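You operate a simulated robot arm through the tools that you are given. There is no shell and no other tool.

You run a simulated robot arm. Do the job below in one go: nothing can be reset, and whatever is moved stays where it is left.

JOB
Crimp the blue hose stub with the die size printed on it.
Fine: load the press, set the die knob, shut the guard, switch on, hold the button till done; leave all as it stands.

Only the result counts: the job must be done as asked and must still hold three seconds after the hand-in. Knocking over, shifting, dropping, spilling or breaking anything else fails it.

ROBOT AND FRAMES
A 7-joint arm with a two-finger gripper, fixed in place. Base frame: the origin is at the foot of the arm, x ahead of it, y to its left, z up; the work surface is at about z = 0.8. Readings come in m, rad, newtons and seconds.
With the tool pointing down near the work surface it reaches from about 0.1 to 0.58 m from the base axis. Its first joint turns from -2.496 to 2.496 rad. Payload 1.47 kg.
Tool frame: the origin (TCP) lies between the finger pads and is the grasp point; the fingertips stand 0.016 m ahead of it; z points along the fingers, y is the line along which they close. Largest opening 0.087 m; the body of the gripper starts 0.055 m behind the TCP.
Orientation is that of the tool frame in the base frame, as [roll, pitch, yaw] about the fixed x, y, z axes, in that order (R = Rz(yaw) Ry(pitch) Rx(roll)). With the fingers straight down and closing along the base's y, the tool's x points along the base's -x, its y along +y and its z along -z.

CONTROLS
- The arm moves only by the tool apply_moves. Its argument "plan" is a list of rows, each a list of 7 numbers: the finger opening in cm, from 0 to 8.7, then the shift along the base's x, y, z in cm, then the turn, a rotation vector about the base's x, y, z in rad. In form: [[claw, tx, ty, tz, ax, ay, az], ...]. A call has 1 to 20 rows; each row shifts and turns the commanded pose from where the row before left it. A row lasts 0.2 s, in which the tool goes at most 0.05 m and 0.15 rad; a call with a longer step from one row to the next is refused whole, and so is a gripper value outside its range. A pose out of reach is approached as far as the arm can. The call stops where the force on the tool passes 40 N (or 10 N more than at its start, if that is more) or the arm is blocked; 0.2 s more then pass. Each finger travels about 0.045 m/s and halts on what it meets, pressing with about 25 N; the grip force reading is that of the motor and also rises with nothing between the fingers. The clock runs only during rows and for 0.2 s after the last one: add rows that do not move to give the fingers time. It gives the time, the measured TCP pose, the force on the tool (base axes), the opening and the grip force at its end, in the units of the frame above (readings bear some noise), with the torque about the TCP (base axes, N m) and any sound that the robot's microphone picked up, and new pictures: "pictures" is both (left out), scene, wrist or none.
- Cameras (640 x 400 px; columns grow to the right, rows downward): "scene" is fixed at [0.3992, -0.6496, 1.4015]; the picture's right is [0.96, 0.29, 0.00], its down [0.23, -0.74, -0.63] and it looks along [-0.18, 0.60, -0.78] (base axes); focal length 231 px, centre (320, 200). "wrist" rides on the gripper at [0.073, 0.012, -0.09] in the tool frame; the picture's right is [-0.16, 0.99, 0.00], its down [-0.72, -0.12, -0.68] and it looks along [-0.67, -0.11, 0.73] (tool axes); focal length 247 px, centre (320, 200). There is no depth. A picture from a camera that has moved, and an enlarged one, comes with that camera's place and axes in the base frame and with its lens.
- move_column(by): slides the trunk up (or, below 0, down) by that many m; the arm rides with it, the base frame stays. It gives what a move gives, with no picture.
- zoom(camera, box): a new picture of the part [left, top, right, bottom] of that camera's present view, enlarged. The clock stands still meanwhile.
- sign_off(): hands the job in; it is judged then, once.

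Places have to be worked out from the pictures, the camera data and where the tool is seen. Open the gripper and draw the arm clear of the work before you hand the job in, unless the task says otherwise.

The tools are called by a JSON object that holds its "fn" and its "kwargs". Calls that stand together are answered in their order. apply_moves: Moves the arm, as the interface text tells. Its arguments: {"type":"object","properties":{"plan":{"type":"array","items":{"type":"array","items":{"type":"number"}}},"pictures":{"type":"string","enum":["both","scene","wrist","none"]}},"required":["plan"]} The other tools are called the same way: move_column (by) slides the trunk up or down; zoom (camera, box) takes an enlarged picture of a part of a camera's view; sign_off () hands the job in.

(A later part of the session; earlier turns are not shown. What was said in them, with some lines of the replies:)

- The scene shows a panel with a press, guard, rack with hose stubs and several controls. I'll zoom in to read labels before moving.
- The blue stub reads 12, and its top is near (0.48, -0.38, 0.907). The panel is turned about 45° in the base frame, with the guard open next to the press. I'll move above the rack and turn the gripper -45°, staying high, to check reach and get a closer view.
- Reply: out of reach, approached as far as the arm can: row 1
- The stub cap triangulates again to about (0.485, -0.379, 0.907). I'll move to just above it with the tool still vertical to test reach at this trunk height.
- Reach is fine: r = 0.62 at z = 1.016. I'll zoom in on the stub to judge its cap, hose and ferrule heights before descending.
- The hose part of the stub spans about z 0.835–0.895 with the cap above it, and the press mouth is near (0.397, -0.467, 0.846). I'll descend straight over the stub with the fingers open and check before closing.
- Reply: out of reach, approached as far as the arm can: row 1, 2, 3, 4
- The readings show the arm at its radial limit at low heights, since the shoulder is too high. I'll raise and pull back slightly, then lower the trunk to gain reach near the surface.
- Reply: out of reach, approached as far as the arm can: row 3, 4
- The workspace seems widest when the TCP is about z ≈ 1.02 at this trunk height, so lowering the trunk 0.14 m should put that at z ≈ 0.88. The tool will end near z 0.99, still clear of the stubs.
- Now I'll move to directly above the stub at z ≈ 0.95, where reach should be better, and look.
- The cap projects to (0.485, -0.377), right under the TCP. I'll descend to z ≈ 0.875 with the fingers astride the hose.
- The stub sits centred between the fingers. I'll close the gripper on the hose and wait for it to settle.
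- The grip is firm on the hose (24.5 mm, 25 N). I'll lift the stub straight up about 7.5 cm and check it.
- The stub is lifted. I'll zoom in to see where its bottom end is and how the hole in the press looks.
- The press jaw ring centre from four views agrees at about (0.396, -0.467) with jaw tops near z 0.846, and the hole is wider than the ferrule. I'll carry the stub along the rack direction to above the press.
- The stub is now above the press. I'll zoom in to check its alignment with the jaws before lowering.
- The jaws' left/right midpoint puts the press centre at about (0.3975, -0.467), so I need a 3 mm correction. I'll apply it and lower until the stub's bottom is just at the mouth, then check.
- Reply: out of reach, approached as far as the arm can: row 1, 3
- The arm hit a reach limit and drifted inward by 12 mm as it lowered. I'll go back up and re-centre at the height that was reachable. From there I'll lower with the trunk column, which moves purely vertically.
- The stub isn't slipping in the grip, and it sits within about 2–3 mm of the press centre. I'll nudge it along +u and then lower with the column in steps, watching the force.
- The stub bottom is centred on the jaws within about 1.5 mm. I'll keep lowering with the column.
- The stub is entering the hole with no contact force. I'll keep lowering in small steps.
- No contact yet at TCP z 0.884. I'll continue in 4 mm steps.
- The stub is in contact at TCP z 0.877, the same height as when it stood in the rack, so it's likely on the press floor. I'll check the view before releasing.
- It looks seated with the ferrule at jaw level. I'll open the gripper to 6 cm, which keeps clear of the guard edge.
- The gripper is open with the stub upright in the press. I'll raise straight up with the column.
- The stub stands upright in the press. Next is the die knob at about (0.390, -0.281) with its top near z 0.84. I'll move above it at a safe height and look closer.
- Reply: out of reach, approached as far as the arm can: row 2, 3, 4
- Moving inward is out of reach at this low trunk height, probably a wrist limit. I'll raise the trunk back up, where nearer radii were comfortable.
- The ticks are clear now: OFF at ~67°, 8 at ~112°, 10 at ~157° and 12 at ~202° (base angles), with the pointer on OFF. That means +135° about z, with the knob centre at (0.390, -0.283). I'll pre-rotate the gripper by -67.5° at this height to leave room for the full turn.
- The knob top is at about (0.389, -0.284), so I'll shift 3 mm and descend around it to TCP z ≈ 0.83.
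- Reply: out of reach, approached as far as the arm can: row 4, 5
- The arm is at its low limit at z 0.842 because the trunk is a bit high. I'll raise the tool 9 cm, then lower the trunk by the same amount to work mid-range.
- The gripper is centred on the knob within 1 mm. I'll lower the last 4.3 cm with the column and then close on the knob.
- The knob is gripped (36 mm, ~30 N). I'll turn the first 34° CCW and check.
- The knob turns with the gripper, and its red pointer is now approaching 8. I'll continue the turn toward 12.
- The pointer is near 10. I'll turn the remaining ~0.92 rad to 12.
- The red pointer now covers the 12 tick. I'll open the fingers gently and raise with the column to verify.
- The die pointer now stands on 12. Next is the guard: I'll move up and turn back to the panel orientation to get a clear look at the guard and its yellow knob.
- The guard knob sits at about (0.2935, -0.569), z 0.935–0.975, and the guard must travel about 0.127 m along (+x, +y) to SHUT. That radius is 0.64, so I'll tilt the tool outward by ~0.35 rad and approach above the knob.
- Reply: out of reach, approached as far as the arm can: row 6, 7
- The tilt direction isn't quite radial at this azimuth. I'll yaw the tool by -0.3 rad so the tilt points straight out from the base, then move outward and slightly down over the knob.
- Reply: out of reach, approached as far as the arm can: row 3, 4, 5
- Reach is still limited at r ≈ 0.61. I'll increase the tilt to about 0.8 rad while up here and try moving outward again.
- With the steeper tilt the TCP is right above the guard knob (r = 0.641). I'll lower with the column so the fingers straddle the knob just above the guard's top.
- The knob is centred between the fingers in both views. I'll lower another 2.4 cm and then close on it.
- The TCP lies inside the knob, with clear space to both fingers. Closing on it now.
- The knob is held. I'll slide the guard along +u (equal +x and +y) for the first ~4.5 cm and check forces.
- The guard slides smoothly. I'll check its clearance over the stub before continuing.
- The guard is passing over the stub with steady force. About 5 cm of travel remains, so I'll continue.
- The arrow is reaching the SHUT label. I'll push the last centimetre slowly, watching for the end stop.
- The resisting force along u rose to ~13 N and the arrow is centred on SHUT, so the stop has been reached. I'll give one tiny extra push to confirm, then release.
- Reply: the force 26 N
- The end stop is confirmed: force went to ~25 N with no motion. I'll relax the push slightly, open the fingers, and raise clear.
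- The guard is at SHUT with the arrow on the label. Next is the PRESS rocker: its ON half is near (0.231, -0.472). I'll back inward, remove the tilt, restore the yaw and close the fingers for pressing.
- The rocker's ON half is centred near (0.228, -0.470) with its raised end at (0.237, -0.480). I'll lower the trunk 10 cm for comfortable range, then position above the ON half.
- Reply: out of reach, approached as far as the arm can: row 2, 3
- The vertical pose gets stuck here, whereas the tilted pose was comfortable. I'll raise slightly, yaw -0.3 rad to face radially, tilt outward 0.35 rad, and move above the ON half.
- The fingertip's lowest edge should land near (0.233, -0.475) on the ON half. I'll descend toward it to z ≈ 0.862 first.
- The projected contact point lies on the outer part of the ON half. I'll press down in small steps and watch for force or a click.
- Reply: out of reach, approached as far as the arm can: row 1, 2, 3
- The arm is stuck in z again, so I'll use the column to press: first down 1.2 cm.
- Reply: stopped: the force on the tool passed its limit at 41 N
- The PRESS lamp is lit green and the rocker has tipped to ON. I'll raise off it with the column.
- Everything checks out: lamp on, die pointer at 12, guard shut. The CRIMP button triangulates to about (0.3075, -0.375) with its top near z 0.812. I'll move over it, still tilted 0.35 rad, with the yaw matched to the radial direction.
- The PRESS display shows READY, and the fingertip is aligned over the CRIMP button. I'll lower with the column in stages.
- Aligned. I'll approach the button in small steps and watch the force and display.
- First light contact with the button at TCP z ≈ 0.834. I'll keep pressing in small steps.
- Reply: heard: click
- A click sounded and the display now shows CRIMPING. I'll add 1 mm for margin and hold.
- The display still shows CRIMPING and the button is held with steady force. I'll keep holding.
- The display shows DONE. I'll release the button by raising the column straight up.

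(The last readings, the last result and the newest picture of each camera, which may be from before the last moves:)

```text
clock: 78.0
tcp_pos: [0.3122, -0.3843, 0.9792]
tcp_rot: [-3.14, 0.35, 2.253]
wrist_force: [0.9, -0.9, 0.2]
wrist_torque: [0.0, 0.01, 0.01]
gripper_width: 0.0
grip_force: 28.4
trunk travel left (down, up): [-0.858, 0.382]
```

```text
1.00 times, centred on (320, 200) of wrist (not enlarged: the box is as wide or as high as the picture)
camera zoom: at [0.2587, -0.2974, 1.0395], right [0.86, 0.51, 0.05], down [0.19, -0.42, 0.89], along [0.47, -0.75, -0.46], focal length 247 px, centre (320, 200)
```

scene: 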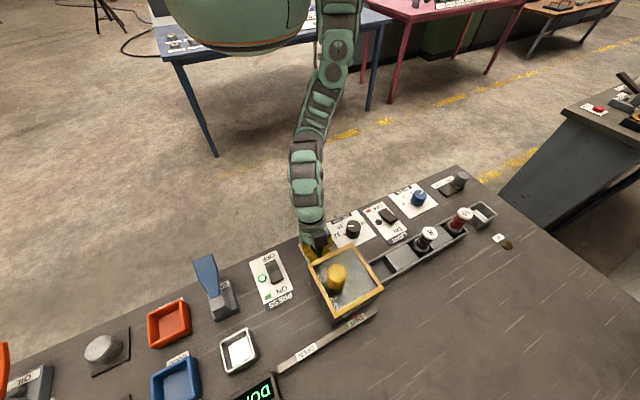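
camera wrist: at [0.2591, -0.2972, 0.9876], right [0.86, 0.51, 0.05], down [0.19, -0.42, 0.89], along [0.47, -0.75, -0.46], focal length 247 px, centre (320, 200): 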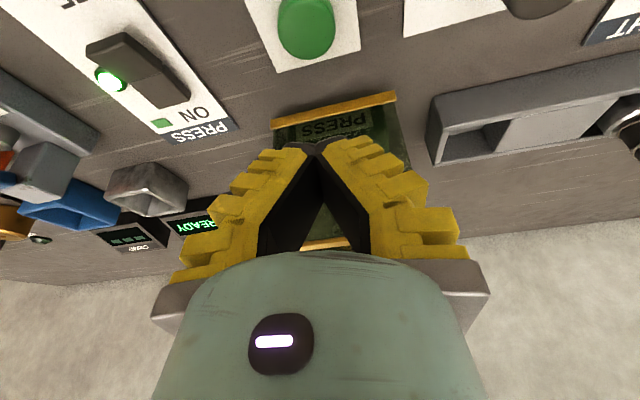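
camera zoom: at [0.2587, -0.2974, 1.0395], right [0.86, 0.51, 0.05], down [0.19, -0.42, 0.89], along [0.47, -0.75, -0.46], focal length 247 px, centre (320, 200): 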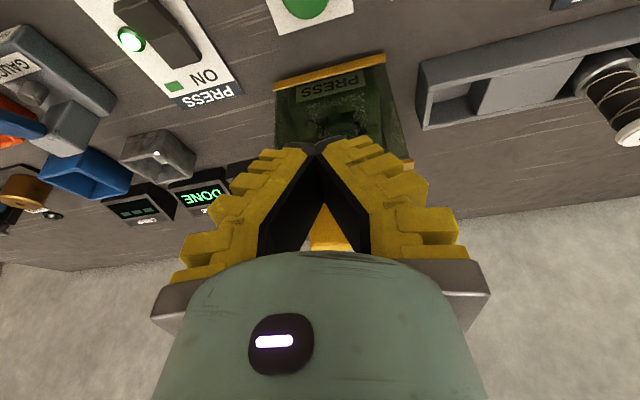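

DONE is displayed with the lamp on, the guard shut and the die at 12. I'll raise further, retreat toward the robot and open the gripper.

{"fn": "move_column", "kwargs": {"by": 0.12}}

{"fn": "apply_moves", "kwargs": {"plan": [[3.0, -1.0, 1.5, 0, 0, 0, 0], [5.0, -1.0, 1.5, 0, 0, 0, 0], [7.0, -1.0, 1.5, 0, 0, 0, 0], [8.7, -1.0, 1.5, 0, 0, 0, 0], [8.7, 0, 0, 0, 0, 0, 0], [8.7, 0, 0, 0, 0, 0, 0]], "pictures": "both"}}

{"fn": "zoom", "kwargs": {"camera": "scene", "box": [220, 180, 500, 400]}}

{"fn": "zoom", "kwargs": {"camera": "scene", "box": [300, 250, 400, 330]}}

```text
clock: 79.5
tcp_pos: [0.3124, -0.3824, 1.1004]
tcp_rot: [-3.139, 0.35, 2.255]
wrist_force: [1.0, -0.3, 0.1]
wrist_torque: [-0.01, 0.03, 0.01]
gripper_width: 0.0001
grip_force: 27.9
trunk travel left (down, up): [-0.978, 0.262]
```

```text
clock: 80.9
tcp_pos: [0.2711, -0.3215, 1.0989]
tcp_rot: [-3.141, 0.351, 2.254]
wrist_force: [0.0, -0.1, -0.3]
wrist_torque: [0.01, 0.0, -0.01]
gripper_width: 0.0871
grip_force: 0.0
trunk travel left (down, up): [-0.978, 0.262]
camera wrist: at [0.2186, -0.2371, 1.1598], right [0.86, 0.51, 0.05], down [0.19, -0.42, 0.89], along [0.47, -0.75, -0.46], focal length 247 px, centre (320, 200)
```

scene: 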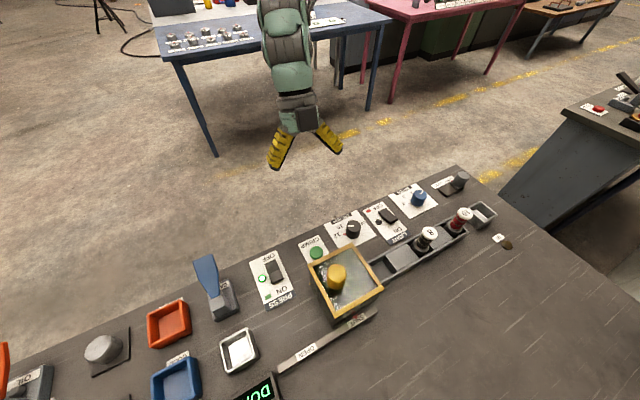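
wrist: 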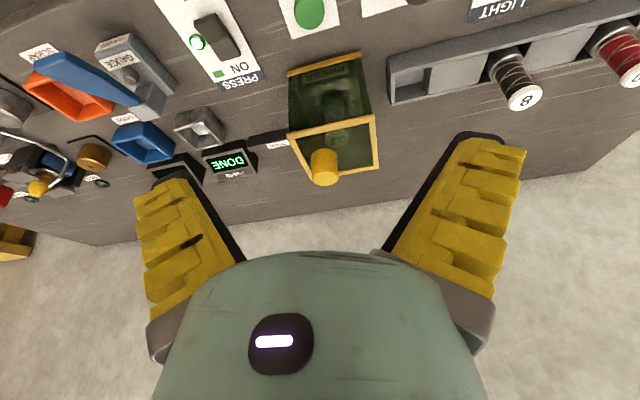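

```text
1.82 times, centred on (360, 290) of scene
camera zoom: at [0.3992, -0.6496, 1.4015], right [0.96, 0.29, 0.0], down [0.23, -0.74, -0.63], along [-0.18, 0.6, -0.78], focal length 420 px, centre (247, 36)
```

zoom: 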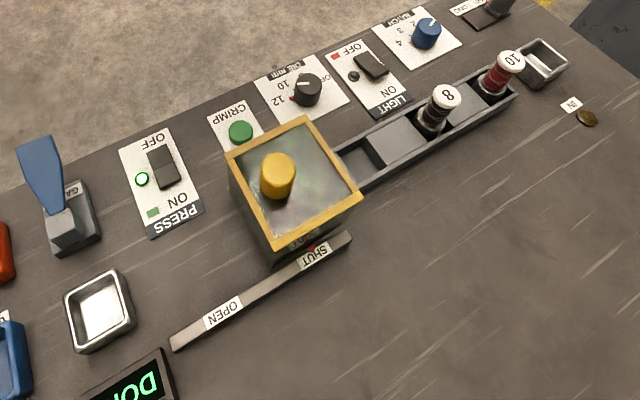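

```text
5.00 times, centred on (350, 290) of scene
camera zoom: at [0.3992, -0.6496, 1.4015], right [0.96, 0.29, 0.0], down [0.23, -0.74, -0.63], along [-0.18, 0.6, -0.78], focal length 1155 px, centre (170, -250)
```

zoom: 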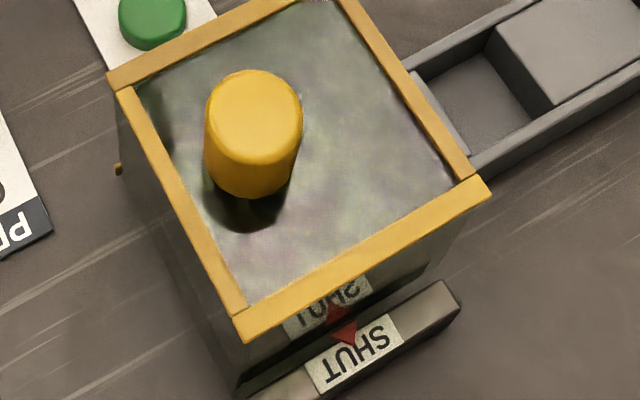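

The press shows DONE with the guard shut, the die at 12 and the power on. Everything else is undisturbed, and the open gripper is clear of the work, so I'm handing in.

{"fn": "sign_off", "kwargs": {}}

```text
The job is handed in.
```

I crimped the blue hose stub with the 12 mm die, the size printed on its cap, and handed the job in. The press display read DONE before I let go of the button.

I left everything as it stood:

- **Stub:** still in the press.
- **Die knob:** at 12.
- **Guard:** against its stop at SHUT.
- **Press:** still switched on.

The gripper is open and the arm is drawn clear. In the last pictures nothing else had been moved or knocked over.
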